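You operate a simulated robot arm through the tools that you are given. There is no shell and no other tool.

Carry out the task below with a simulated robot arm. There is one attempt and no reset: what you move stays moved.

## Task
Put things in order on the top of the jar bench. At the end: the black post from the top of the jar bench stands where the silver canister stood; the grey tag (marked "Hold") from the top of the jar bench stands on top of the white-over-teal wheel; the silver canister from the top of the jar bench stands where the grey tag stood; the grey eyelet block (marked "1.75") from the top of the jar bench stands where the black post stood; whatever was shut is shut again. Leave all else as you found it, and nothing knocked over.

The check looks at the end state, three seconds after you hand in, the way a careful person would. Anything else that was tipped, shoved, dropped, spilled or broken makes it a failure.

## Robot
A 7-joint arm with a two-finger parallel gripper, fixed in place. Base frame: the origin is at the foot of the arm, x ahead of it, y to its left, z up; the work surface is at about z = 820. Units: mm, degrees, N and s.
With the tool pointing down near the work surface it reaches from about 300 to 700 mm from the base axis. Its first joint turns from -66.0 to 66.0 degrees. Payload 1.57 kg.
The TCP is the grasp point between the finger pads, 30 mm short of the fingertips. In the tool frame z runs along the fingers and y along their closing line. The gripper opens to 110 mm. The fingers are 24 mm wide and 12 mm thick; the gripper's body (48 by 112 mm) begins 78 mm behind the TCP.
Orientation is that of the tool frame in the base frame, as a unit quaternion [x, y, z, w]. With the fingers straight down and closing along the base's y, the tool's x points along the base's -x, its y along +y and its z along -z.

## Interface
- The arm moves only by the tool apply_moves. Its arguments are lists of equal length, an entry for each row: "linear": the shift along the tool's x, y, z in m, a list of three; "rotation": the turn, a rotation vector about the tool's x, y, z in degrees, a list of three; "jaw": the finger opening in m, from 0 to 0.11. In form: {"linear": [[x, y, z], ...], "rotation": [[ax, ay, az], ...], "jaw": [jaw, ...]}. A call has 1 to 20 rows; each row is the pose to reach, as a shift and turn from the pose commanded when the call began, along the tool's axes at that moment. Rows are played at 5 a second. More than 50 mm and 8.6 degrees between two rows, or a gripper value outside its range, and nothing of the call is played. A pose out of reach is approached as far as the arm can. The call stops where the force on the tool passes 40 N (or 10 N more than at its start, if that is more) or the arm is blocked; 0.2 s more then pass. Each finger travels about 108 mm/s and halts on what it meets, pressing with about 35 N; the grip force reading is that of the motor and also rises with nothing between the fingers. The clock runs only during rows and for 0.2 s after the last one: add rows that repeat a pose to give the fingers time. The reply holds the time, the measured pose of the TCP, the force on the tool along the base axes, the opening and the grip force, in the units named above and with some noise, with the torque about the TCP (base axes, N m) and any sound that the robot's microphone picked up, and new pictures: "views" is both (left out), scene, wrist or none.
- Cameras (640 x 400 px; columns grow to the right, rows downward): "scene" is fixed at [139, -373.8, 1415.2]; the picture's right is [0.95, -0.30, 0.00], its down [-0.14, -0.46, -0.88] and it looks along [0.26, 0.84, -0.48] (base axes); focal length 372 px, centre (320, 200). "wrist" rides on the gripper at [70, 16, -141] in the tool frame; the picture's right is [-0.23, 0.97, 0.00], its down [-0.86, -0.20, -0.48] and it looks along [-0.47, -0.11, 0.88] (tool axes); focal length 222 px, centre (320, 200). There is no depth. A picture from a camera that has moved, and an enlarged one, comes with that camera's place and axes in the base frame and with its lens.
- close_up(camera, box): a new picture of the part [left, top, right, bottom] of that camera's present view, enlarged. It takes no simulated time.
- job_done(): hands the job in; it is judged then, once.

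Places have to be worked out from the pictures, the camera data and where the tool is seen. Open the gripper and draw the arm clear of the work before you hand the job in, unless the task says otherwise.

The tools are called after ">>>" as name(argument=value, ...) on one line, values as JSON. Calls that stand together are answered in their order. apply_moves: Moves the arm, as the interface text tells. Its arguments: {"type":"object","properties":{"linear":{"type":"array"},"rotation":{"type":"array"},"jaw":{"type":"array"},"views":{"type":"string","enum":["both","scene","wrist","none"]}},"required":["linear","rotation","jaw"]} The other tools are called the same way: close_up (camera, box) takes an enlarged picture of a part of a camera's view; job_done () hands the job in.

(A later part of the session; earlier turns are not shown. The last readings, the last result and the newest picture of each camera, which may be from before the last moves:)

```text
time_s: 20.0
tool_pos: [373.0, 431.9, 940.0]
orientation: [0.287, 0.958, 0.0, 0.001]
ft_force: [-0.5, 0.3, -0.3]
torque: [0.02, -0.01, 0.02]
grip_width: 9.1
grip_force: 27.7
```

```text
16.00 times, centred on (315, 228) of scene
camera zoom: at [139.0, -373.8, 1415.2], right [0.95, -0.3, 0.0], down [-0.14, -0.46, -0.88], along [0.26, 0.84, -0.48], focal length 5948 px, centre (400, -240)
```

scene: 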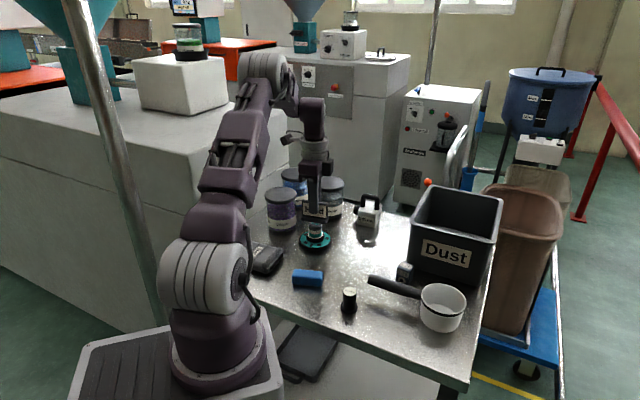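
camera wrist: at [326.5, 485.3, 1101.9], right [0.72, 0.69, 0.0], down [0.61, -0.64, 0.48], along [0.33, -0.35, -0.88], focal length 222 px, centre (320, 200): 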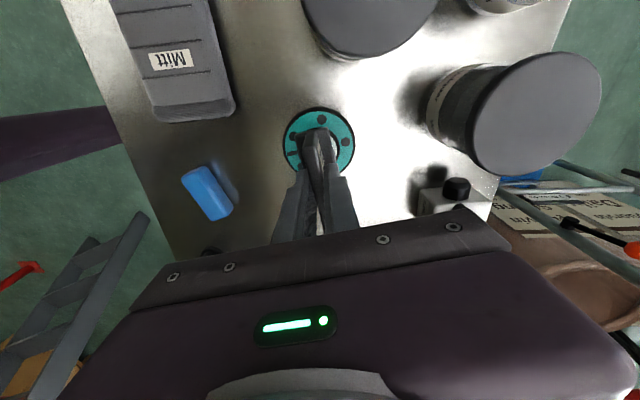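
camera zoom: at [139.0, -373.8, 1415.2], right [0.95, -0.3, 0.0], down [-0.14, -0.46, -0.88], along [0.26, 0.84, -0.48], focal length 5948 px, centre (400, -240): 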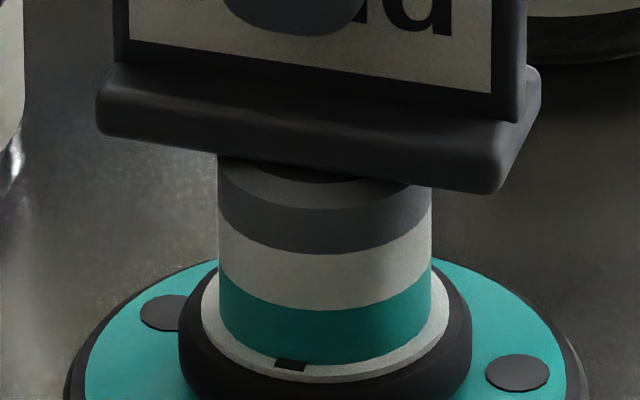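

>>> apply_moves(linear=[[0, 0, 0.0006], [0, 0, 0.0012], [0, 0, 0.0012]], rotation=[[0, 0, 0], [0, 0, 0], [0, 0, 0]], jaw=[0.0, 0.0, 0.0], views="none")

>>> close_up(camera="scene", box=[295, 215, 335, 240])

```text
time_s: 20.8
tool_pos: [373.2, 431.5, 939.7]
orientation: [0.287, 0.958, 0.0, 0.0]
ft_force: [0.5, -0.4, -0.4]
torque: [0.0, 0.01, -0.01]
grip_width: 8.9
grip_force: 28.0
```

```text
16.00 times, centred on (315, 228) of scene
camera zoom: at [139.0, -373.8, 1415.2], right [0.95, -0.3, 0.0], down [-0.14, -0.46, -0.88], along [0.26, 0.84, -0.48], focal length 5948 px, centre (400, -240)
```

zoom: 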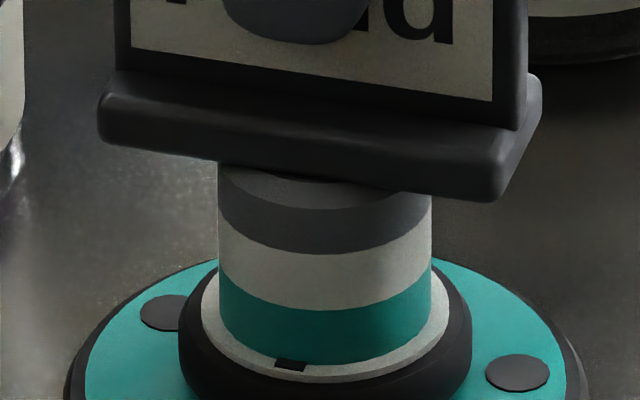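

No contact yet; another 1 mm step down.

>>> apply_moves(linear=[[0, 0, 0.0006], [0, 0, 0.0012], [0, 0, 0.0012]], rotation=[[0, 0, 0], [0, 0, 0], [0, 0, 0]], jaw=[0.0, 0.0, 0.0], views="none")

>>> close_up(camera="scene", box=[295, 215, 335, 240])

```text
time_s: 21.6
tool_pos: [374.6, 431.5, 938.3]
orientation: [0.287, 0.958, 0.001, 0.0]
ft_force: [-0.3, -3.1, 26.8]
torque: [-0.15, 0.01, 0.01]
grip_width: 8.7
grip_force: 27.4
```

```text
16.00 times, centred on (315, 228) of scene
camera zoom: at [138.7, -374.2, 1415.1], right [0.95, -0.3, 0.0], down [-0.14, -0.46, -0.88], along [0.26, 0.84, -0.48], focal length 5948 px, centre (400, -240)
```

zoom: 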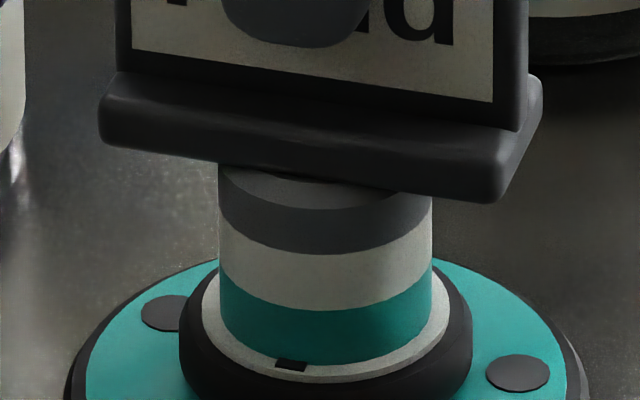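

Contact at 27 N, centred with almost no torque. I back off 0.8 mm to relieve the load before releasing.

>>> apply_moves(linear=[[0, 0, -0.0008], [0, 0, -0.0008]], rotation=[[0, 0, 0], [0, 0, 0]], jaw=[0.0, 0.0], views="none")

```text
time_s: 22.2
tool_pos: [373.7, 432.2, 937.4]
orientation: [0.286, 0.958, 0.001, 0.001]
ft_force: [0.9, 1.0, 19.2]
torque: [0.03, -0.07, 0.03]
grip_width: 9.1
grip_force: 28.0
```

>>> apply_moves(linear=[[0, 0, -0.0007], [0, 0, -0.0007]], rotation=[[0, 0, 0], [0, 0, 0]], jaw=[0.0, 0.0], views="none")

```text
time_s: 22.8
tool_pos: [373.3, 431.4, 937.7]
orientation: [0.287, 0.958, 0.0, 0.0]
ft_force: [0.4, 1.3, 4.6]
torque: [0.1, -0.05, 0.01]
grip_width: 8.7
grip_force: 27.3
```

The load is down to 5 N. I open the fingers gradually and stay still.

>>> apply_moves(linear=[[0, 0, 0], [0, 0, 0], [0, 0, 0], [0, 0, 0], [0, 0, 0], [0, 0, 0]], rotation=[[0, 0, 0], [0, 0, 0], [0, 0, 0], [0, 0, 0], [0, 0, 0], [0, 0, 0]], jaw=[0.011, 0.015, 0.02, 0.035, 0.05, 0.05])

>>> close_up(camera="scene", box=[285, 190, 345, 250])

>>> close_up(camera="wrist", box=[240, 100, 400, 200])

```text
time_s: 24.2
tool_pos: [372.8, 431.5, 939.2]
orientation: [0.287, 0.958, 0.0, 0.0]
ft_force: [0.1, 0.5, -0.3]
torque: [0.0, 0.05, -0.02]
grip_width: 50.0
grip_force: 0.1
camera wrist: at [325.4, 483.9, 1081.6], right [0.72, 0.69, 0.0], down [0.61, -0.64, 0.48], along [0.33, -0.35, -0.88], focal length 222 px, centre (320, 200)
```

scene: 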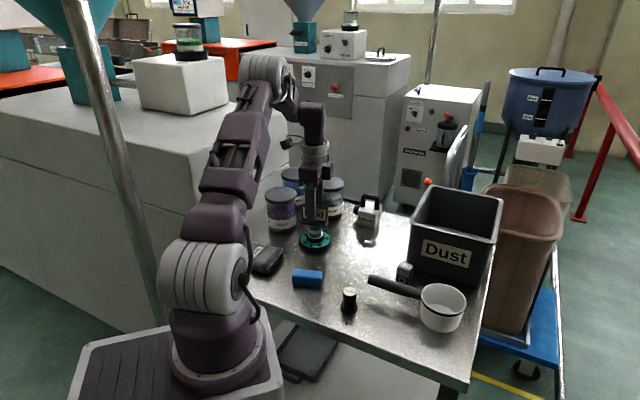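
wrist: 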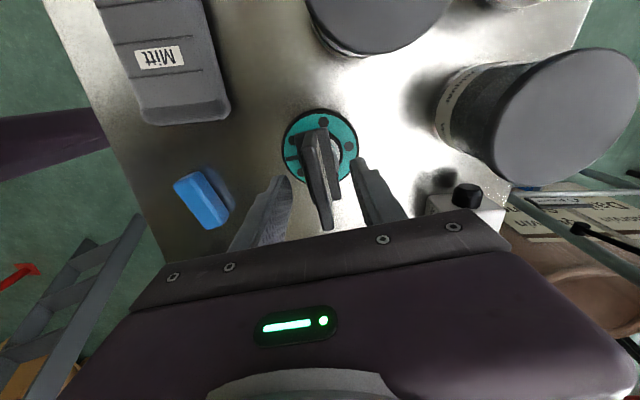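

```text
6.67 times, centred on (315, 220) of scene
camera zoom: at [139.0, -373.8, 1415.2], right [0.95, -0.3, 0.0], down [-0.14, -0.46, -0.88], along [0.26, 0.84, -0.48], focal length 2478 px, centre (353, 67)
```

zoom: 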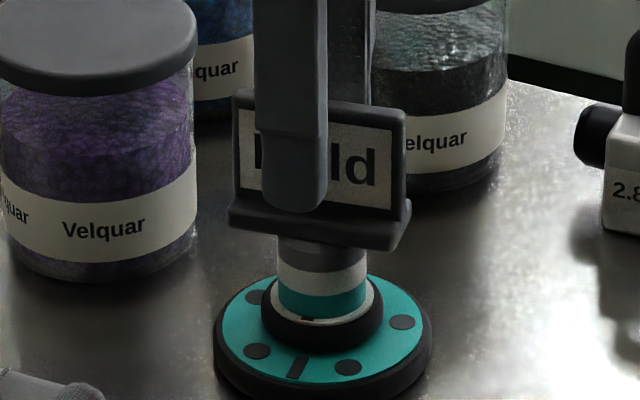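

```text
4.00 times, centred on (320, 150) of wrist
camera zoom: at [325.4, 483.9, 1081.6], right [0.72, 0.69, 0.0], down [0.61, -0.64, 0.48], along [0.33, -0.35, -0.88], focal length 888 px, centre (320, 400)
```

zoom: 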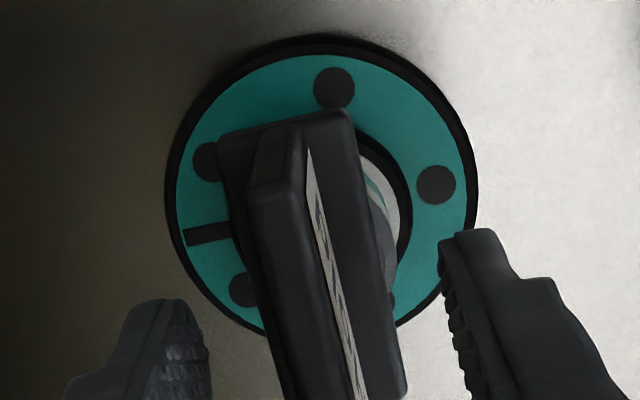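

The tag stands on the hub, free of the fingers. I raise the gripper straight up and check it.

>>> apply_moves(linear=[[0, 0, -0.02], [0, 0, -0.05], [0, 0, -0.09], [0, 0, -0.13], [0, 0, -0.13]], rotation=[[0, 0, 0], [0, 0, 0], [0, 0, 0], [0, 0, 0], [0, 0, 0]], jaw=[0.05, 0.05, 0.05, 0.05, 0.05])

>>> close_up(camera="scene", box=[285, 190, 345, 250])

```text
time_s: 25.4
tool_pos: [372.0, 430.3, 1069.7]
orientation: [0.287, 0.958, -0.001, -0.001]
ft_force: [0.1, 1.0, 0.8]
torque: [0.01, 0.02, 0.01]
grip_width: 50.2
grip_force: 0.0
camera wrist: at [324.6, 482.3, 1212.2], right [0.72, 0.69, 0.0], down [0.61, -0.64, 0.48], along [0.33, -0.35, -0.88], focal length 222 px, centre (320, 200)
```

scene: 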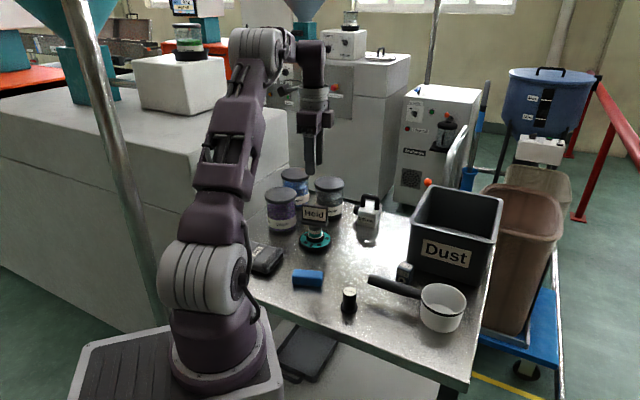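
wrist: 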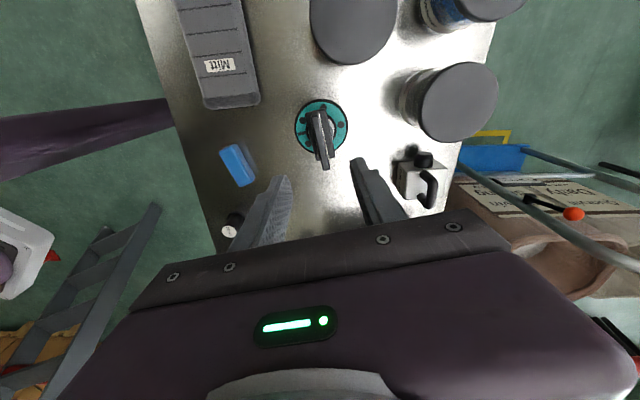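

```text
6.67 times, centred on (315, 220) of scene
camera zoom: at [139.0, -373.8, 1415.2], right [0.95, -0.3, 0.0], down [-0.14, -0.46, -0.88], along [0.26, 0.84, -0.48], focal length 2478 px, centre (353, 67)
```

zoom: 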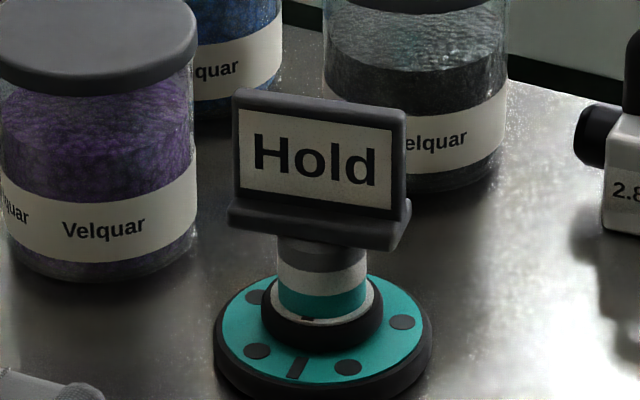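

The tag stands steady on the wheel. I now move over the bin, turning the gripper to align with the bin walls, and look at the canister from above.

>>> apply_moves(linear=[[-0.033, 0.0014, -0.002], [-0.066, 0.0028, -0.004], [-0.099, 0.0041, -0.006], [-0.132, 0.0055, -0.008], [-0.1645, 0.007, -0.01], [-0.197, 0.0083, -0.01], [-0.23, 0.0097, -0.01], [-0.263, 0.011, -0.01], [-0.296, 0.0124, -0.01], [-0.329, 0.0138, -0.01], [-0.329, 0.0138, -0.01]], rotation=[[0, 0, -7.83], [0, 0, -15.66], [0, 0, -23.49], [0, 0, -31.32], [0, 0, -39.15], [0, 0, -46.98], [0, 0, -54.81], [0, 0, -62.64], [0, 0, -70.47], [0, 0, -78.3], [0, 0, -78.3]], jaw=[0.05, 0.05, 0.05, 0.05, 0.06, 0.07, 0.08, 0.08, 0.08, 0.08, 0.08])

>>> close_up(camera="wrist", box=[240, 70, 400, 200])

```text
time_s: 27.8
tool_pos: [616.0, 231.6, 1078.7]
orientation: [-0.384, 0.923, 0.0, 0.0]
ft_force: [0.0, 0.1, -0.2]
torque: [0.02, 0.02, -0.01]
grip_width: 79.9
grip_force: 0.0
out of reach, approached as far as the arm can: row 7, 8, 9, 10, 11
camera wrist: at [556.7, 194.8, 1219.5], right [-0.53, 0.85, 0.0], down [0.75, 0.46, 0.48], along [0.41, 0.25, -0.88], focal length 222 px, centre (320, 200)
```

scene: 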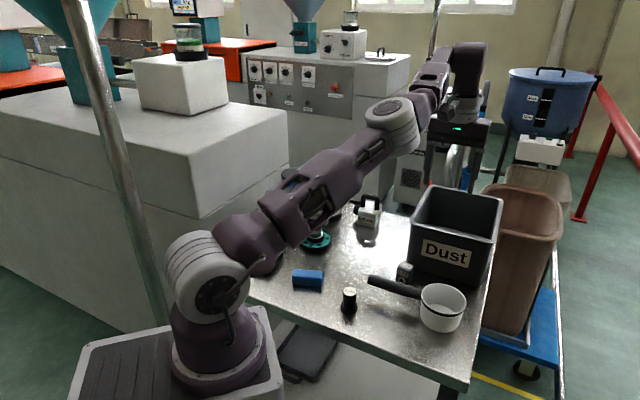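
wrist: 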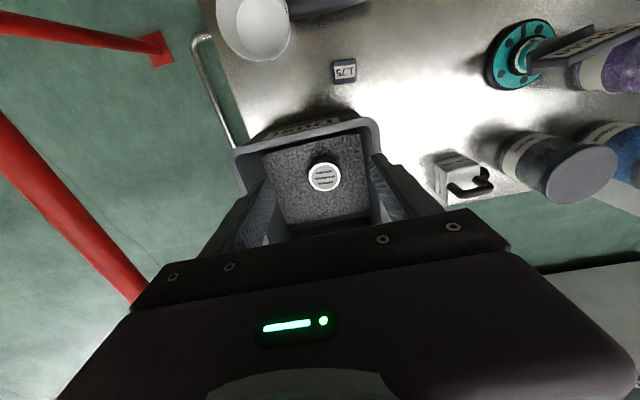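

```text
3.08 times, centred on (320, 135) of wrist
camera zoom: at [556.7, 194.8, 1219.5], right [-0.53, 0.85, 0.0], down [0.75, 0.46, 0.48], along [0.41, 0.25, -0.88], focal length 684 px, centre (320, 400)
```

zoom: 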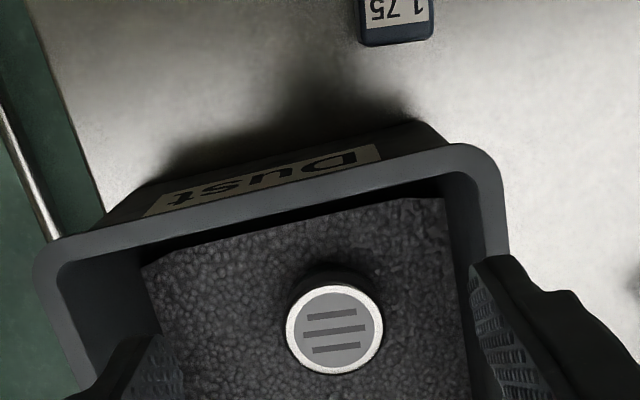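

Reach is limited at this height: the arm stopped at (616,232), while the canister is at about (670,274), 724 mm from the base axis. I lower a bit with the closing line set perpendicular to the radial direction and see how far the arm gets.

>>> apply_moves(linear=[[0.004, 0.004, 0.02], [0.007, 0.007, 0.045], [0.0106, 0.0106, 0.08], [0.0106, 0.0106, 0.08]], rotation=[[0, 0, 7.6], [0, 0, 15.2], [0, 0, 22.7], [0, 0, 22.7]], jaw=[0.08, 0.08, 0.08, 0.08])

>>> close_up(camera="wrist", box=[240, 70, 400, 200])

```text
time_s: 28.8
tool_pos: [602.5, 231.8, 997.0]
orientation: [-0.192, 0.981, -0.001, 0.0]
ft_force: [0.6, -0.7, -0.4]
torque: [0.0, -0.01, 0.03]
grip_width: 80.1
grip_force: 0.1
camera wrist: at [531.9, 220.2, 1138.4], right [-0.16, 0.99, 0.0], down [0.87, 0.14, 0.48], along [0.47, 0.08, -0.88], focal length 222 px, centre (320, 200)
```

scene: 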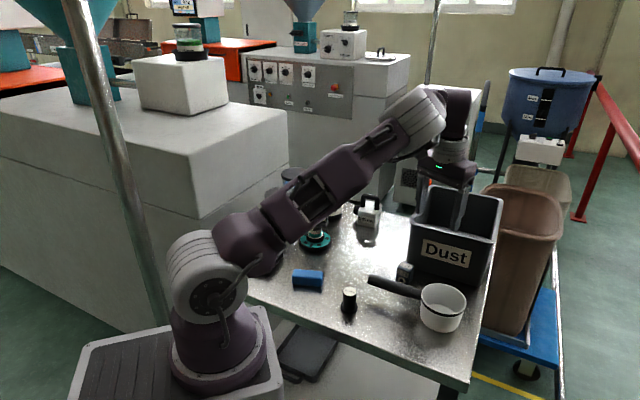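
wrist: 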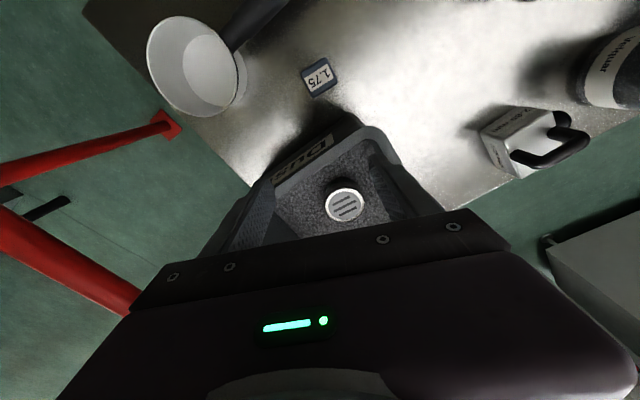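

```text
3.08 times, centred on (320, 135) of wrist
camera zoom: at [531.9, 220.2, 1138.4], right [-0.16, 0.99, 0.0], down [0.87, 0.14, 0.48], along [0.47, 0.08, -0.88], focal length 684 px, centre (320, 400)
```

zoom: 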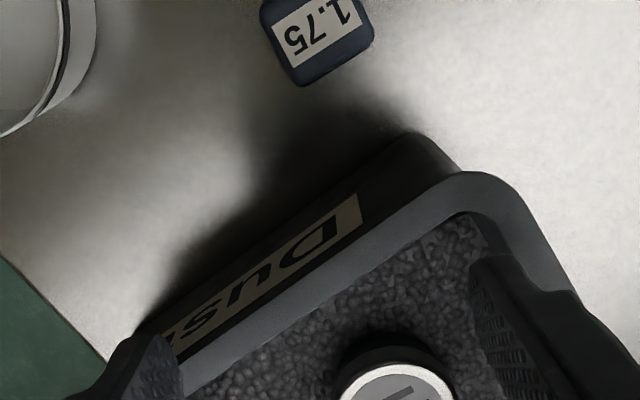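

The commanded pose is now at (602,232,997). I try to move outward over the canister with the tool vertical.

>>> apply_moves(linear=[[-0.026, 0.005, 0], [-0.052, 0.01, 0], [-0.079, 0.014, 0], [-0.079, 0.014, 0]], rotation=[[0, 0, 0], [0, 0, 0], [0, 0, 0], [0, 0, 0]], jaw=[0.08, 0.08, 0.08, 0.08])

>>> close_up(camera="wrist", box=[240, 70, 400, 200])

```text
time_s: 29.8
tool_pos: [632.1, 251.3, 997.9]
orientation: [-0.194, 0.981, 0.0, 0.0]
ft_force: [0.4, 0.3, -0.6]
torque: [0.01, -0.02, 0.01]
grip_width: 80.1
grip_force: 0.0
out of reach, approached as far as the arm can: row 2, 3, 4
camera wrist: at [563.5, 240.3, 1139.3], right [-0.16, 0.99, 0.0], down [0.87, 0.14, 0.48], along [0.47, 0.08, -0.88], focal length 222 px, centre (320, 200)
```

scene: 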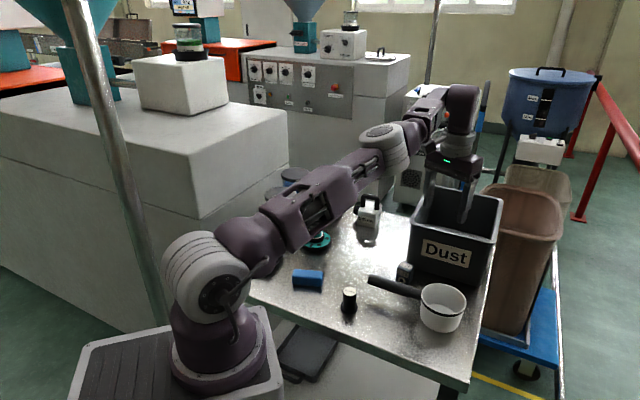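
wrist: 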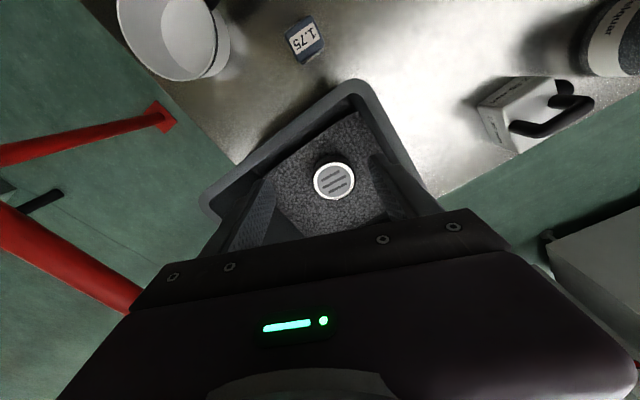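

```text
3.08 times, centred on (320, 135) of wrist
camera zoom: at [563.5, 240.3, 1139.3], right [-0.16, 0.99, 0.0], down [0.87, 0.14, 0.48], along [0.47, 0.08, -0.88], focal length 684 px, centre (320, 400)
```

zoom: 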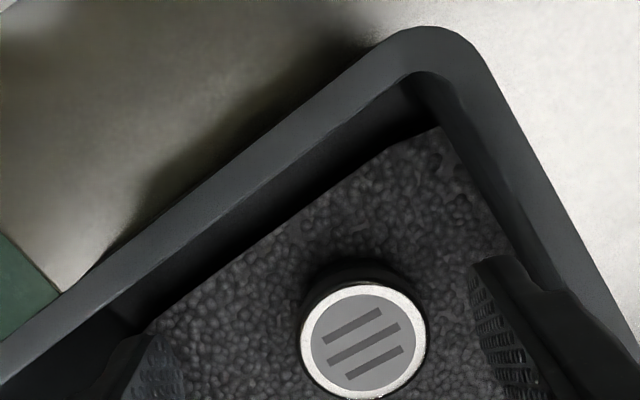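

Vertical reach tops out at about 680 mm radius here, so I need to tilt the fingers outward by around 15° to reach the canister at r≈724. I first turn to align with the bin (closing line parallel to its front wall), pulling back slightly.

>>> apply_moves(linear=[[0.003, 0, -0.001], [0.006, 0, -0.002], [0.009, 0, -0.002], [0.009, 0, -0.002]], rotation=[[0, 0, -7.6], [0, 0, -15.2], [0, 0, -22.6], [0, 0, -22.6]], jaw=[0.08, 0.08, 0.08, 0.08], views="none")

>>> apply_moves(linear=[[0, 0, 0], [0, 0, 0], [0, 0, 0]], rotation=[[0, -7.5, 0], [0, -15, 0], [0, -15, 0]], jaw=[0.08, 0.08, 0.08])

```text
time_s: 30.8
tool_pos: [625.3, 249.3, 998.8]
orientation: [-0.383, 0.924, 0.0, 0.0]
ft_force: [-0.3, 0.0, -0.2]
torque: [-0.02, 0.02, -0.01]
grip_width: 80.0
grip_force: 0.0
```

```text
time_s: 31.6
tool_pos: [625.8, 248.1, 999.0]
orientation: [-0.379, 0.916, 0.05, 0.122]
ft_force: [0.0, 0.4, -0.6]
torque: [0.01, 0.02, -0.01]
grip_width: 80.1
grip_force: 0.0
camera wrist: at [541.3, 186.4, 1118.6], right [-0.53, 0.84, 0.06], down [0.64, 0.35, 0.68], along [0.56, 0.4, -0.73], focal length 222 px, centre (320, 200)
```

scene: 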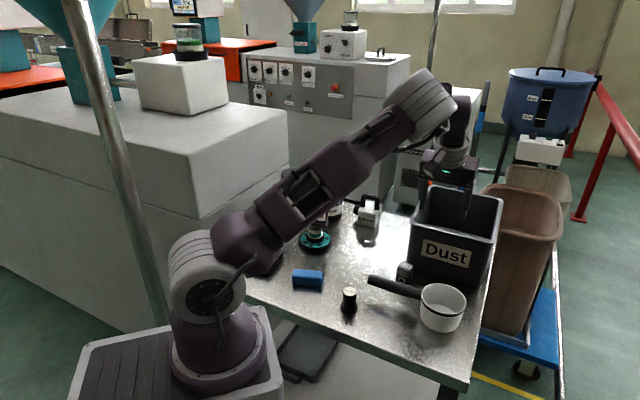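
wrist: 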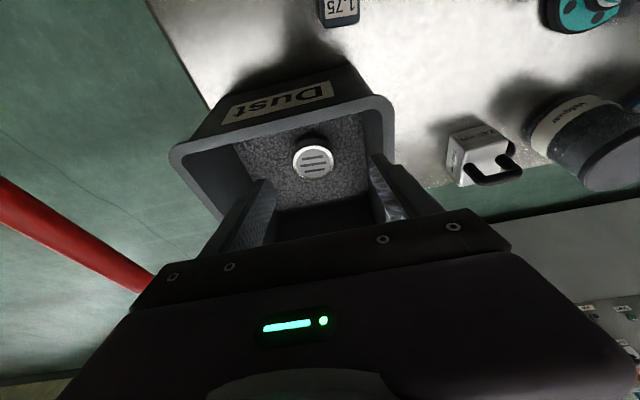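

The tilt went the right way. The canister recomputes to about (669,274). I move over it at z≈985.

>>> apply_moves(linear=[[-0.022, -0.0063, 0.013], [-0.0438, -0.0127, 0.0262], [-0.0438, -0.0127, 0.0262]], rotation=[[0, 0, 0], [0, 0, 0], [0, 0, 0]], jaw=[0.08, 0.08, 0.08])

>>> close_up(camera="wrist", box=[220, 70, 420, 220])

```text
time_s: 32.4
tool_pos: [671.4, 274.6, 984.2]
orientation: [-0.378, 0.916, 0.05, 0.12]
ft_force: [-0.7, 0.4, -0.4]
torque: [-0.02, 0.01, 0.0]
grip_width: 80.0
grip_force: 0.1
camera wrist: at [586.6, 212.3, 1104.2], right [-0.53, 0.84, 0.06], down [0.64, 0.35, 0.68], along [0.56, 0.4, -0.73], focal length 222 px, centre (320, 200)
```

scene: 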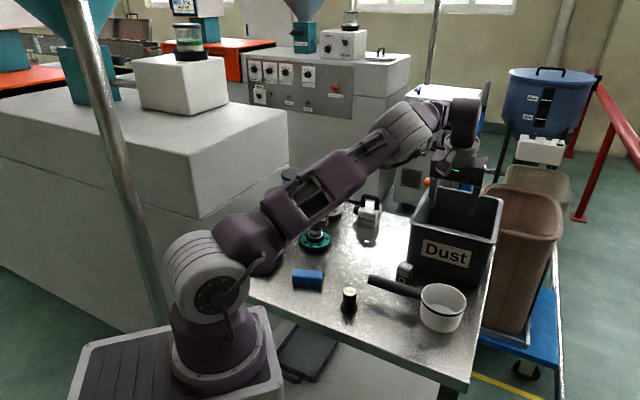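
wrist: 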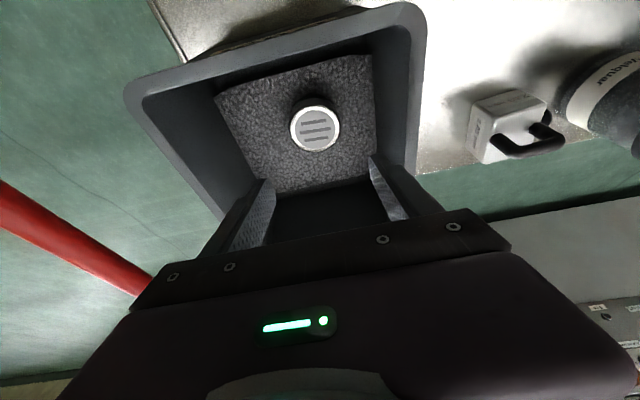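

```text
2.67 times, centred on (320, 145) of wrist
camera zoom: at [586.6, 212.3, 1104.2], right [-0.53, 0.84, 0.06], down [0.64, 0.35, 0.68], along [0.56, 0.4, -0.73], focal length 592 px, centre (320, 347)
```

zoom: 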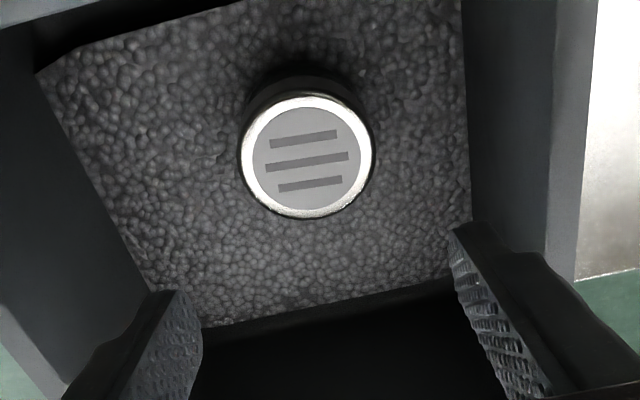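

I'm centred over the canister within about 1 mm. I descend vertically 70 mm into the bin and check.

>>> apply_moves(linear=[[0.006, 0.0005, 0.0225], [0.012, 0.001, 0.045], [0.0181, 0.001, 0.0676], [0.0181, 0.001, 0.0676]], rotation=[[0, 0, 0], [0, 0, 0], [0, 0, 0], [0, 0, 0]], jaw=[0.08, 0.08, 0.08, 0.08])

>>> close_up(camera="wrist", box=[220, 70, 420, 220])

>>> close_up(camera="scene", box=[390, 140, 530, 300])

```text
time_s: 33.4
tool_pos: [668.0, 275.4, 914.4]
orientation: [-0.379, 0.916, 0.05, 0.121]
ft_force: [0.5, 0.4, 1.1]
torque: [0.01, 0.01, 0.02]
grip_width: 79.9
grip_force: 0.1
camera wrist: at [584.0, 213.3, 1033.2], right [-0.53, 0.84, 0.06], down [0.64, 0.35, 0.68], along [0.56, 0.4, -0.73], focal length 222 px, centre (320, 200)
```

scene: 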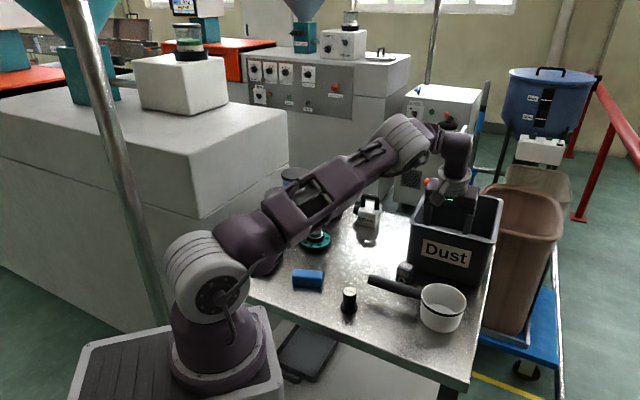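
wrist: 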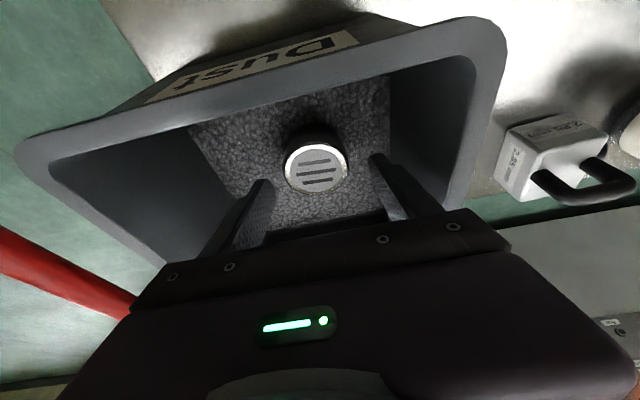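

```text
2.67 times, centred on (320, 145) of wrist
camera zoom: at [584.0, 213.3, 1033.2], right [-0.53, 0.84, 0.06], down [0.64, 0.35, 0.68], along [0.56, 0.4, -0.73], focal length 592 px, centre (320, 347)
```

zoom: 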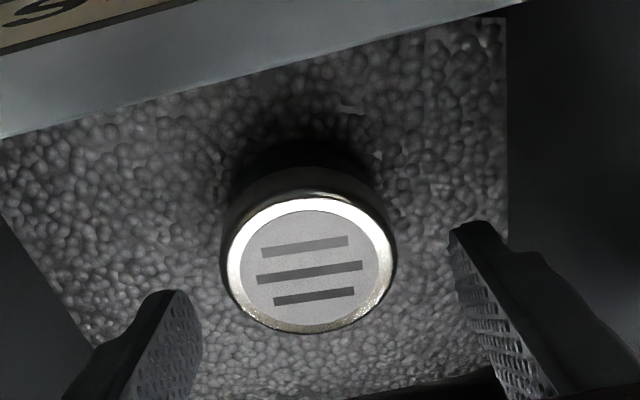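

```text
2.50 times, centred on (460, 220) of scene
camera zoom: at [139.0, -373.8, 1415.2], right [0.95, -0.3, 0.0], down [-0.14, -0.46, -0.88], along [0.26, 0.84, -0.48], focal length 929 px, centre (-30, 150)
```

zoom: 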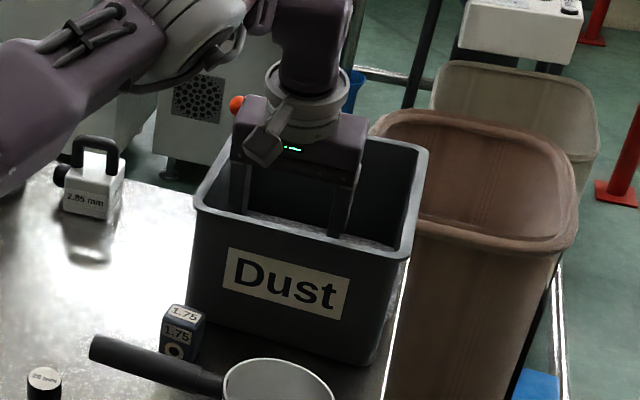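

Triangulation puts the canister top at z≈883 and the bed under it at about z≈862, so it is a flat can roughly 20–25 mm high. I lower the fingertips to just above the bed in small steps.

>>> apply_moves(linear=[[0.0016, 0, 0.0058], [0.0031, 0, 0.0116], [0.0031, 0, 0.0116]], rotation=[[0, 0, 0], [0, 0, 0], [0, 0, 0]], jaw=[0.08, 0.08, 0.08])

>>> close_up(camera="wrist", box=[220, 100, 420, 230])

```text
time_s: 34.2
tool_pos: [667.8, 274.9, 902.8]
orientation: [-0.378, 0.916, 0.05, 0.121]
ft_force: [0.3, 0.3, -0.2]
torque: [0.02, 0.01, -0.02]
grip_width: 80.1
grip_force: 0.0
camera wrist: at [584.2, 213.0, 1021.6], right [-0.53, 0.84, 0.06], down [0.64, 0.35, 0.68], along [0.56, 0.4, -0.73], focal length 222 px, centre (320, 200)
```

scene: 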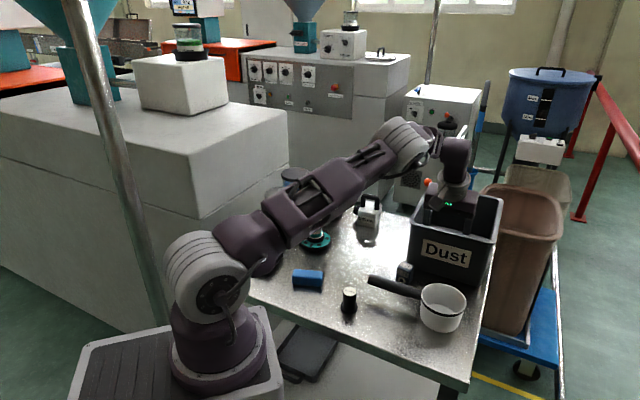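
wrist: 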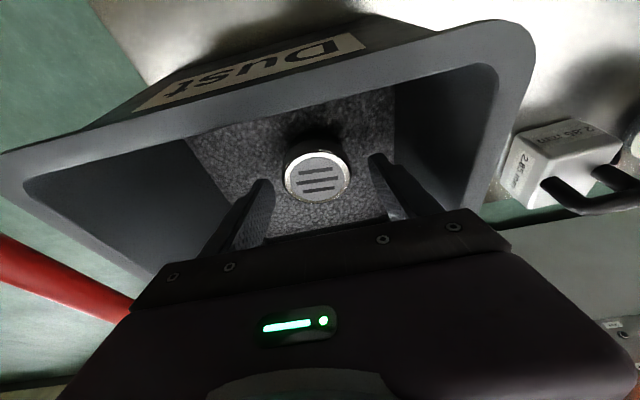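

```text
3.08 times, centred on (320, 165) of wrist
camera zoom: at [584.2, 213.0, 1021.6], right [-0.53, 0.84, 0.06], down [0.64, 0.35, 0.68], along [0.56, 0.4, -0.73], focal length 684 px, centre (320, 308)
```

zoom: 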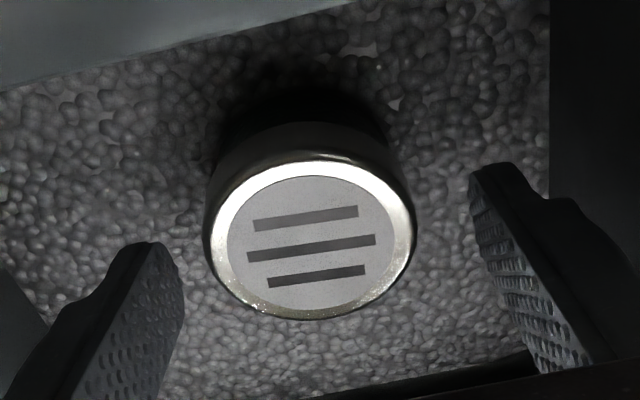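

The canister contact would be near the pad edge, so I shift 6 mm toward the robot along the tool x axis and lower another 5 mm, watching force.

>>> apply_moves(linear=[[0.003, -0.0005, 0.001], [0.006, -0.001, 0.002], [0.007, -0.001, 0.0039], [0.007, -0.001, 0.0039]], rotation=[[0, 0, 0], [0, 0, 0], [0, 0, 0], [0, 0, 0]], jaw=[0.08, 0.08, 0.08, 0.08], views="wrist")

>>> close_up(camera="wrist", box=[220, 100, 420, 230])

```text
time_s: 35.2
tool_pos: [665.0, 269.8, 898.0]
orientation: [-0.379, 0.916, 0.05, 0.121]
ft_force: [-0.1, 0.8, -0.4]
torque: [0.01, 0.02, 0.02]
grip_width: 80.0
grip_force: 0.0
camera wrist: at [580.7, 208.0, 1016.9], right [-0.53, 0.84, 0.06], down [0.64, 0.35, 0.68], along [0.56, 0.4, -0.73], focal length 222 px, centre (320, 200)
```

wrist: 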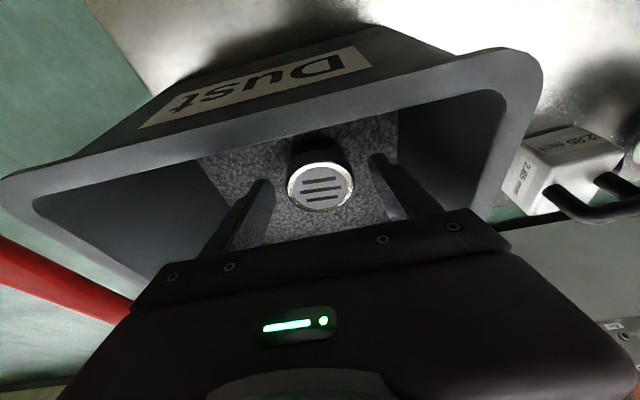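

```text
3.08 times, centred on (320, 165) of wrist
camera zoom: at [580.7, 208.0, 1016.9], right [-0.53, 0.84, 0.06], down [0.64, 0.35, 0.68], along [0.56, 0.4, -0.73], focal length 684 px, centre (320, 308)
```

zoom: 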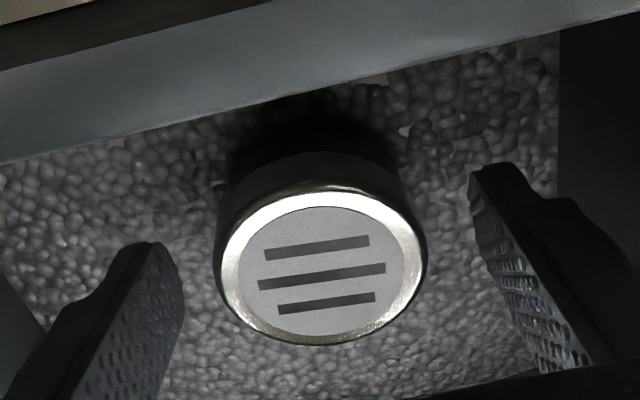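

No contact yet and the canister is centred in the pads, with about 13 mm of overlap. I go 3 mm lower and close gently.

>>> apply_moves(linear=[[0.0004, -0.0005, 0.0015], [0.0008, -0.0005, 0.0029], [0.0008, -0.0005, 0.0029]], rotation=[[0, 0, 0], [0, 0, 0], [0, 0, 0]], jaw=[0.08, 0.08, 0.08], views="none")

```text
time_s: 36.0
tool_pos: [665.7, 269.2, 894.9]
orientation: [-0.378, 0.916, 0.05, 0.121]
ft_force: [0.5, -0.1, 0.3]
torque: [0.0, -0.01, -0.05]
grip_width: 80.1
grip_force: 0.0
```

Still free of contact, so I close the fingers on the canister.

>>> apply_moves(linear=[[0, 0, 0], [0, 0, 0], [0, 0, 0], [0, 0, 0], [0, 0, 0]], rotation=[[0, 0, 0], [0, 0, 0], [0, 0, 0], [0, 0, 0], [0, 0, 0]], jaw=[0.065, 0.055, 0.045, 0.04, 0.04])

>>> close_up(camera="wrist", box=[220, 100, 420, 230])

```text
time_s: 37.2
tool_pos: [664.7, 269.5, 894.4]
orientation: [-0.378, 0.916, 0.05, 0.121]
ft_force: [0.5, -1.4, 0.7]
torque: [-0.05, -0.04, -0.04]
grip_width: 54.6
grip_force: 35.4
camera wrist: at [581.1, 207.6, 1013.9], right [-0.53, 0.84, 0.06], down [0.64, 0.35, 0.68], along [0.56, 0.4, -0.73], focal length 222 px, centre (320, 200)
```

scene: 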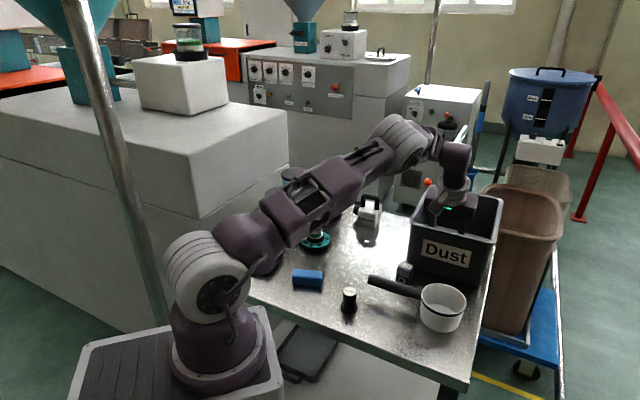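
wrist: 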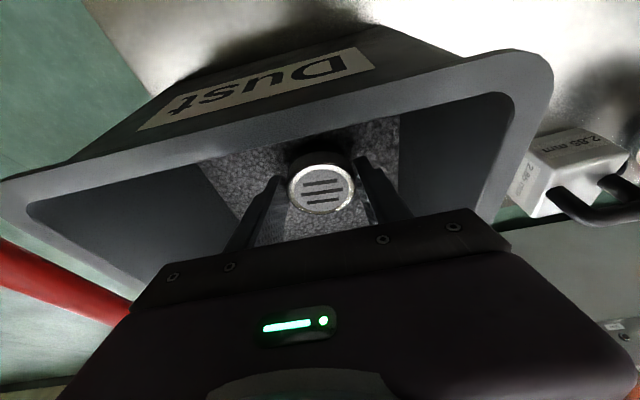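

```text
3.08 times, centred on (320, 165) of wrist
camera zoom: at [581.1, 207.6, 1013.9], right [-0.53, 0.84, 0.06], down [0.64, 0.35, 0.68], along [0.56, 0.4, -0.73], focal length 684 px, centre (320, 308)
```

zoom: 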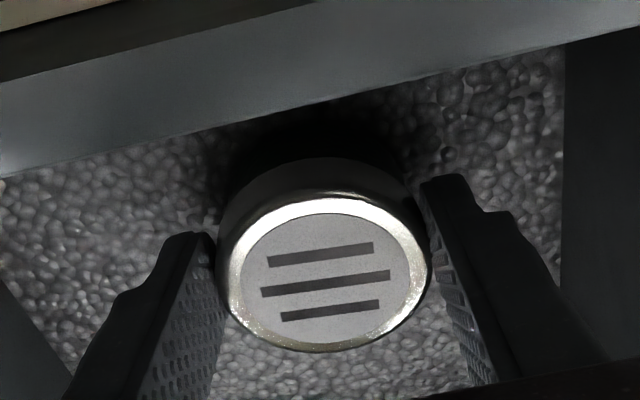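

The canister is gripped at 54.6 mm and its centre reads (670,275), which I record as the post's destination. I lift slowly, straight up.

>>> apply_moves(linear=[[-0.0026, 0, -0.0097], [-0.0078, 0, -0.029], [-0.0155, 0, -0.058], [-0.0259, 0, -0.0966], [-0.0259, 0, -0.0966]], rotation=[[0, 0, 0], [0, 0, 0], [0, 0, 0], [0, 0, 0], [0, 0, 0]], jaw=[0.04, 0.04, 0.04, 0.04, 0.04])

>>> close_up(camera="wrist", box=[220, 70, 420, 220])

>>> close_up(camera="scene", box=[390, 140, 530, 300])

```text
time_s: 38.4
tool_pos: [663.5, 268.9, 995.1]
orientation: [-0.379, 0.916, 0.05, 0.121]
ft_force: [0.3, -1.1, -1.2]
torque: [0.01, -0.03, -0.04]
grip_width: 54.5
grip_force: 35.1
camera wrist: at [579.7, 207.5, 1114.0], right [-0.53, 0.84, 0.06], down [0.64, 0.35, 0.68], along [0.56, 0.4, -0.73], focal length 222 px, centre (320, 200)
```

scene: 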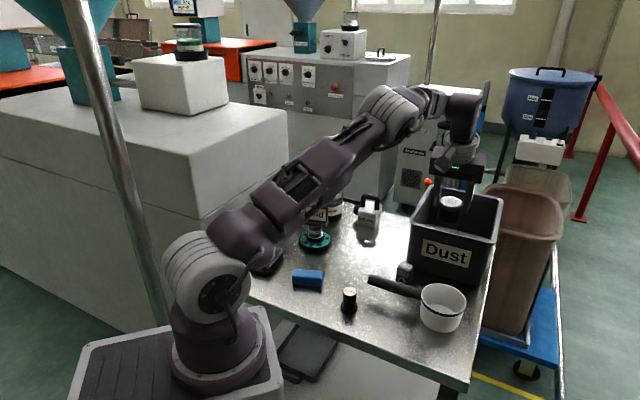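
wrist: 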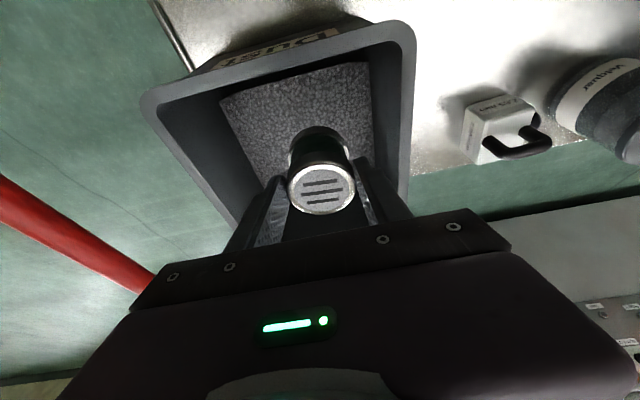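

```text
2.67 times, centred on (320, 145) of wrist
camera zoom: at [579.7, 207.5, 1114.0], right [-0.53, 0.84, 0.06], down [0.64, 0.35, 0.68], along [0.56, 0.4, -0.73], focal length 592 px, centre (320, 347)
```

zoom: 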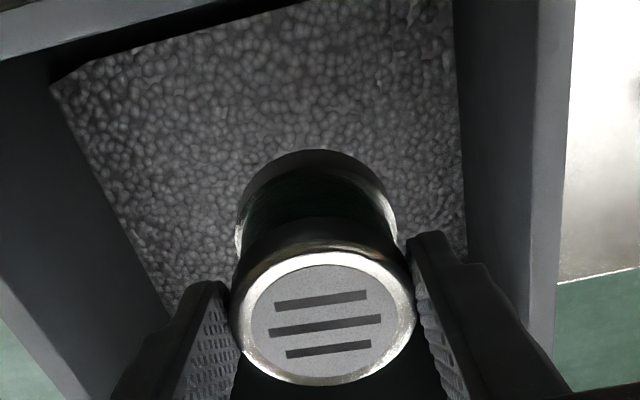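

```text
2.50 times, centred on (460, 220) of scene
camera zoom: at [139.0, -373.8, 1415.2], right [0.95, -0.3, 0.0], down [-0.14, -0.46, -0.88], along [0.26, 0.84, -0.48], focal length 929 px, centre (-30, 150)
```

zoom: 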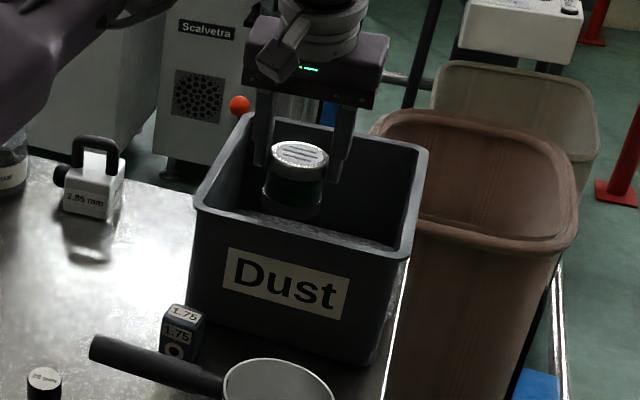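

The canister turns out to be about 54 mm tall, with its bottom about 66 mm below the TCP, and it hangs upright. I raise it clear of the rim, then carry it toward the tag's old place, turning 90° about the vertical so the gripper stays clear of the bin.

>>> apply_moves(linear=[[-0.0065, 0, -0.0242], [-0.0116, 0, -0.0435], [-0.0074, 0.0134, -0.0446], [-0.0033, 0.0267, -0.0457], [0.0009, 0.0401, -0.0468], [0.005, 0.0535, -0.0479], [0.0092, 0.0668, -0.049], [0.0133, 0.0802, -0.0502], [0.0175, 0.0935, -0.0513], [0.0216, 0.1069, -0.0524], [0.0258, 0.1203, -0.0535], [0.0299, 0.1336, -0.0546], [0.0341, 0.147, -0.0557], [0.0341, 0.147, -0.0557]], rotation=[[0, 0, 0], [0, 0, 0], [2.12, 0, 7.9], [4.23, 0, 15.81], [6.35, 0, 23.71], [8.47, 0, 31.61], [10.59, 0, 39.51], [12.7, 0, 47.42], [14.82, 0, 55.32], [16.94, 0, 63.22], [19.06, 0, 71.12], [21.17, 0, 79.03], [23.29, 0, 86.93], [23.29, 0, 86.93]], jaw=[0.04, 0.04, 0.04, 0.04, 0.04, 0.04, 0.04, 0.04, 0.04, 0.04, 0.04, 0.04, 0.04, 0.04])

>>> close_up(camera="scene", box=[320, 140, 460, 300])

```text
time_s: 41.4
tool_pos: [527.7, 341.6, 1039.5]
orientation: [0.381, 0.916, -0.05, 0.12]
ft_force: [0.2, 0.0, -1.3]
torque: [0.03, -0.03, -0.02]
grip_width: 54.4
grip_force: 35.3
camera wrist: at [467.3, 425.8, 1159.8], right [0.85, 0.53, 0.06], down [0.35, -0.64, 0.68], along [0.4, -0.56, -0.73], focal length 222 px, centre (320, 200)
```

scene: 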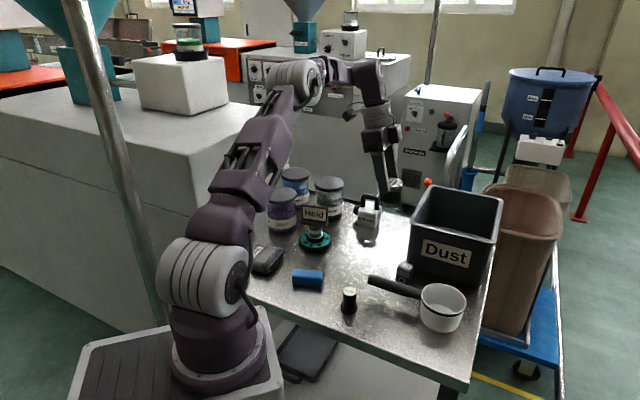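
wrist: 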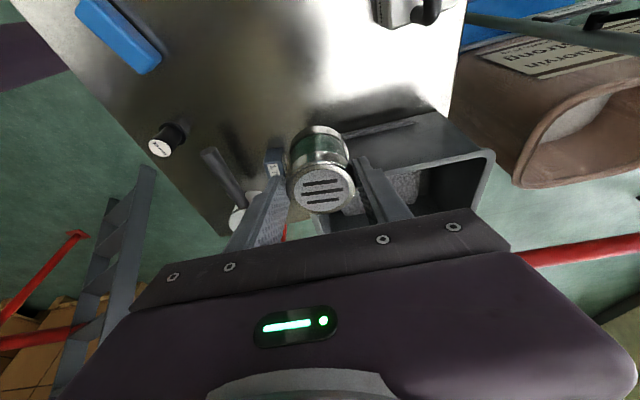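

```text
2.50 times, centred on (390, 220) of scene
camera zoom: at [139.0, -373.8, 1415.2], right [0.95, -0.3, 0.0], down [-0.14, -0.46, -0.88], along [0.26, 0.84, -0.48], focal length 929 px, centre (145, 150)
```

zoom: 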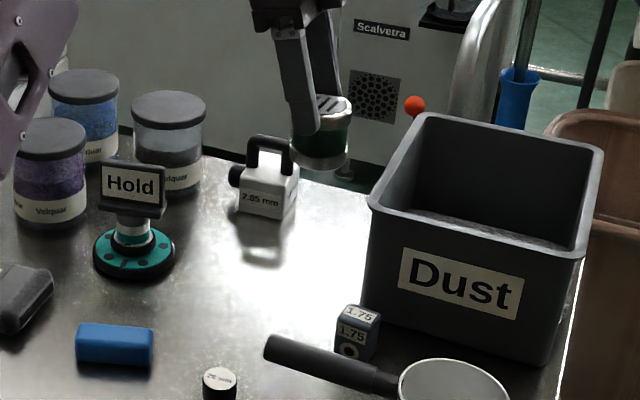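

The canister hangs upright over the tag's old place, off by about 2 mm; I correct that and descend most of the way.

>>> apply_moves(linear=[[0.0091, -0.001, 0.0338], [0.0181, -0.002, 0.0676], [0.0272, -0.0028, 0.1014], [0.0349, -0.0028, 0.1304], [0.0349, -0.0028, 0.1304]], rotation=[[0, 0, 0], [0, 0, 0], [0, 0, 0], [0, 0, 0], [0, 0, 0]], jaw=[0.04, 0.04, 0.04, 0.04, 0.04])

>>> close_up(camera="scene", box=[340, 190, 440, 290])

>>> close_up(camera="wrist", box=[220, 70, 420, 220])

```text
time_s: 42.6
tool_pos: [527.1, 338.3, 904.4]
orientation: [0.381, 0.915, -0.051, 0.121]
ft_force: [0.4, -0.3, -1.3]
torque: [0.01, 0.01, 0.0]
grip_width: 54.6
grip_force: 34.4
camera wrist: at [464.2, 422.7, 1023.7], right [0.84, 0.53, 0.06], down [0.35, -0.64, 0.68], along [0.4, -0.56, -0.73], focal length 222 px, centre (320, 200)
```

scene: 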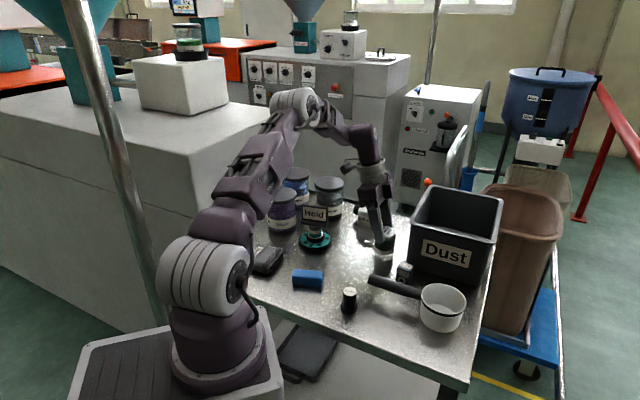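
wrist: 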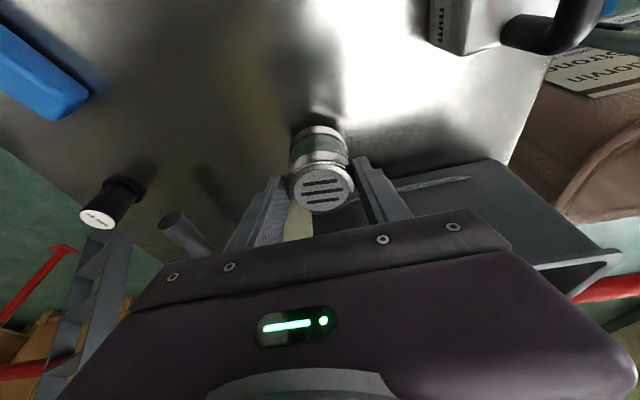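

```text
4.00 times, centred on (390, 240) of scene
camera zoom: at [139.0, -373.8, 1415.2], right [0.95, -0.3, 0.0], down [-0.14, -0.46, -0.88], along [0.26, 0.84, -0.48], focal length 1487 px, centre (40, 40)
```

zoom: 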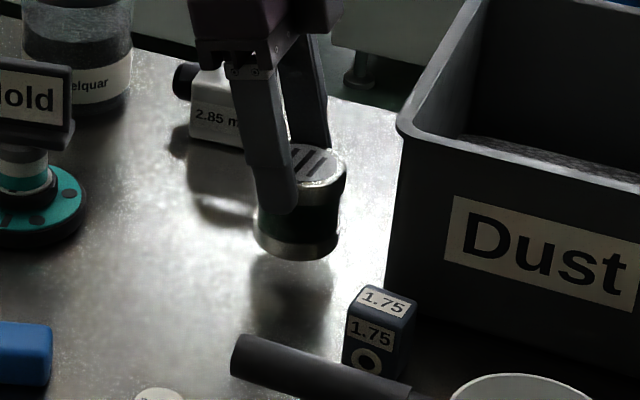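

```text
2.67 times, centred on (320, 145) of wrist
camera zoom: at [464.2, 422.7, 1023.7], right [0.84, 0.53, 0.06], down [0.35, -0.64, 0.68], along [0.4, -0.56, -0.73], focal length 592 px, centre (320, 347)
```

zoom: 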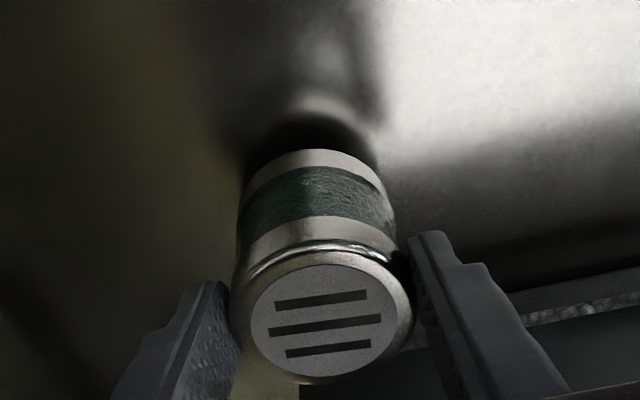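

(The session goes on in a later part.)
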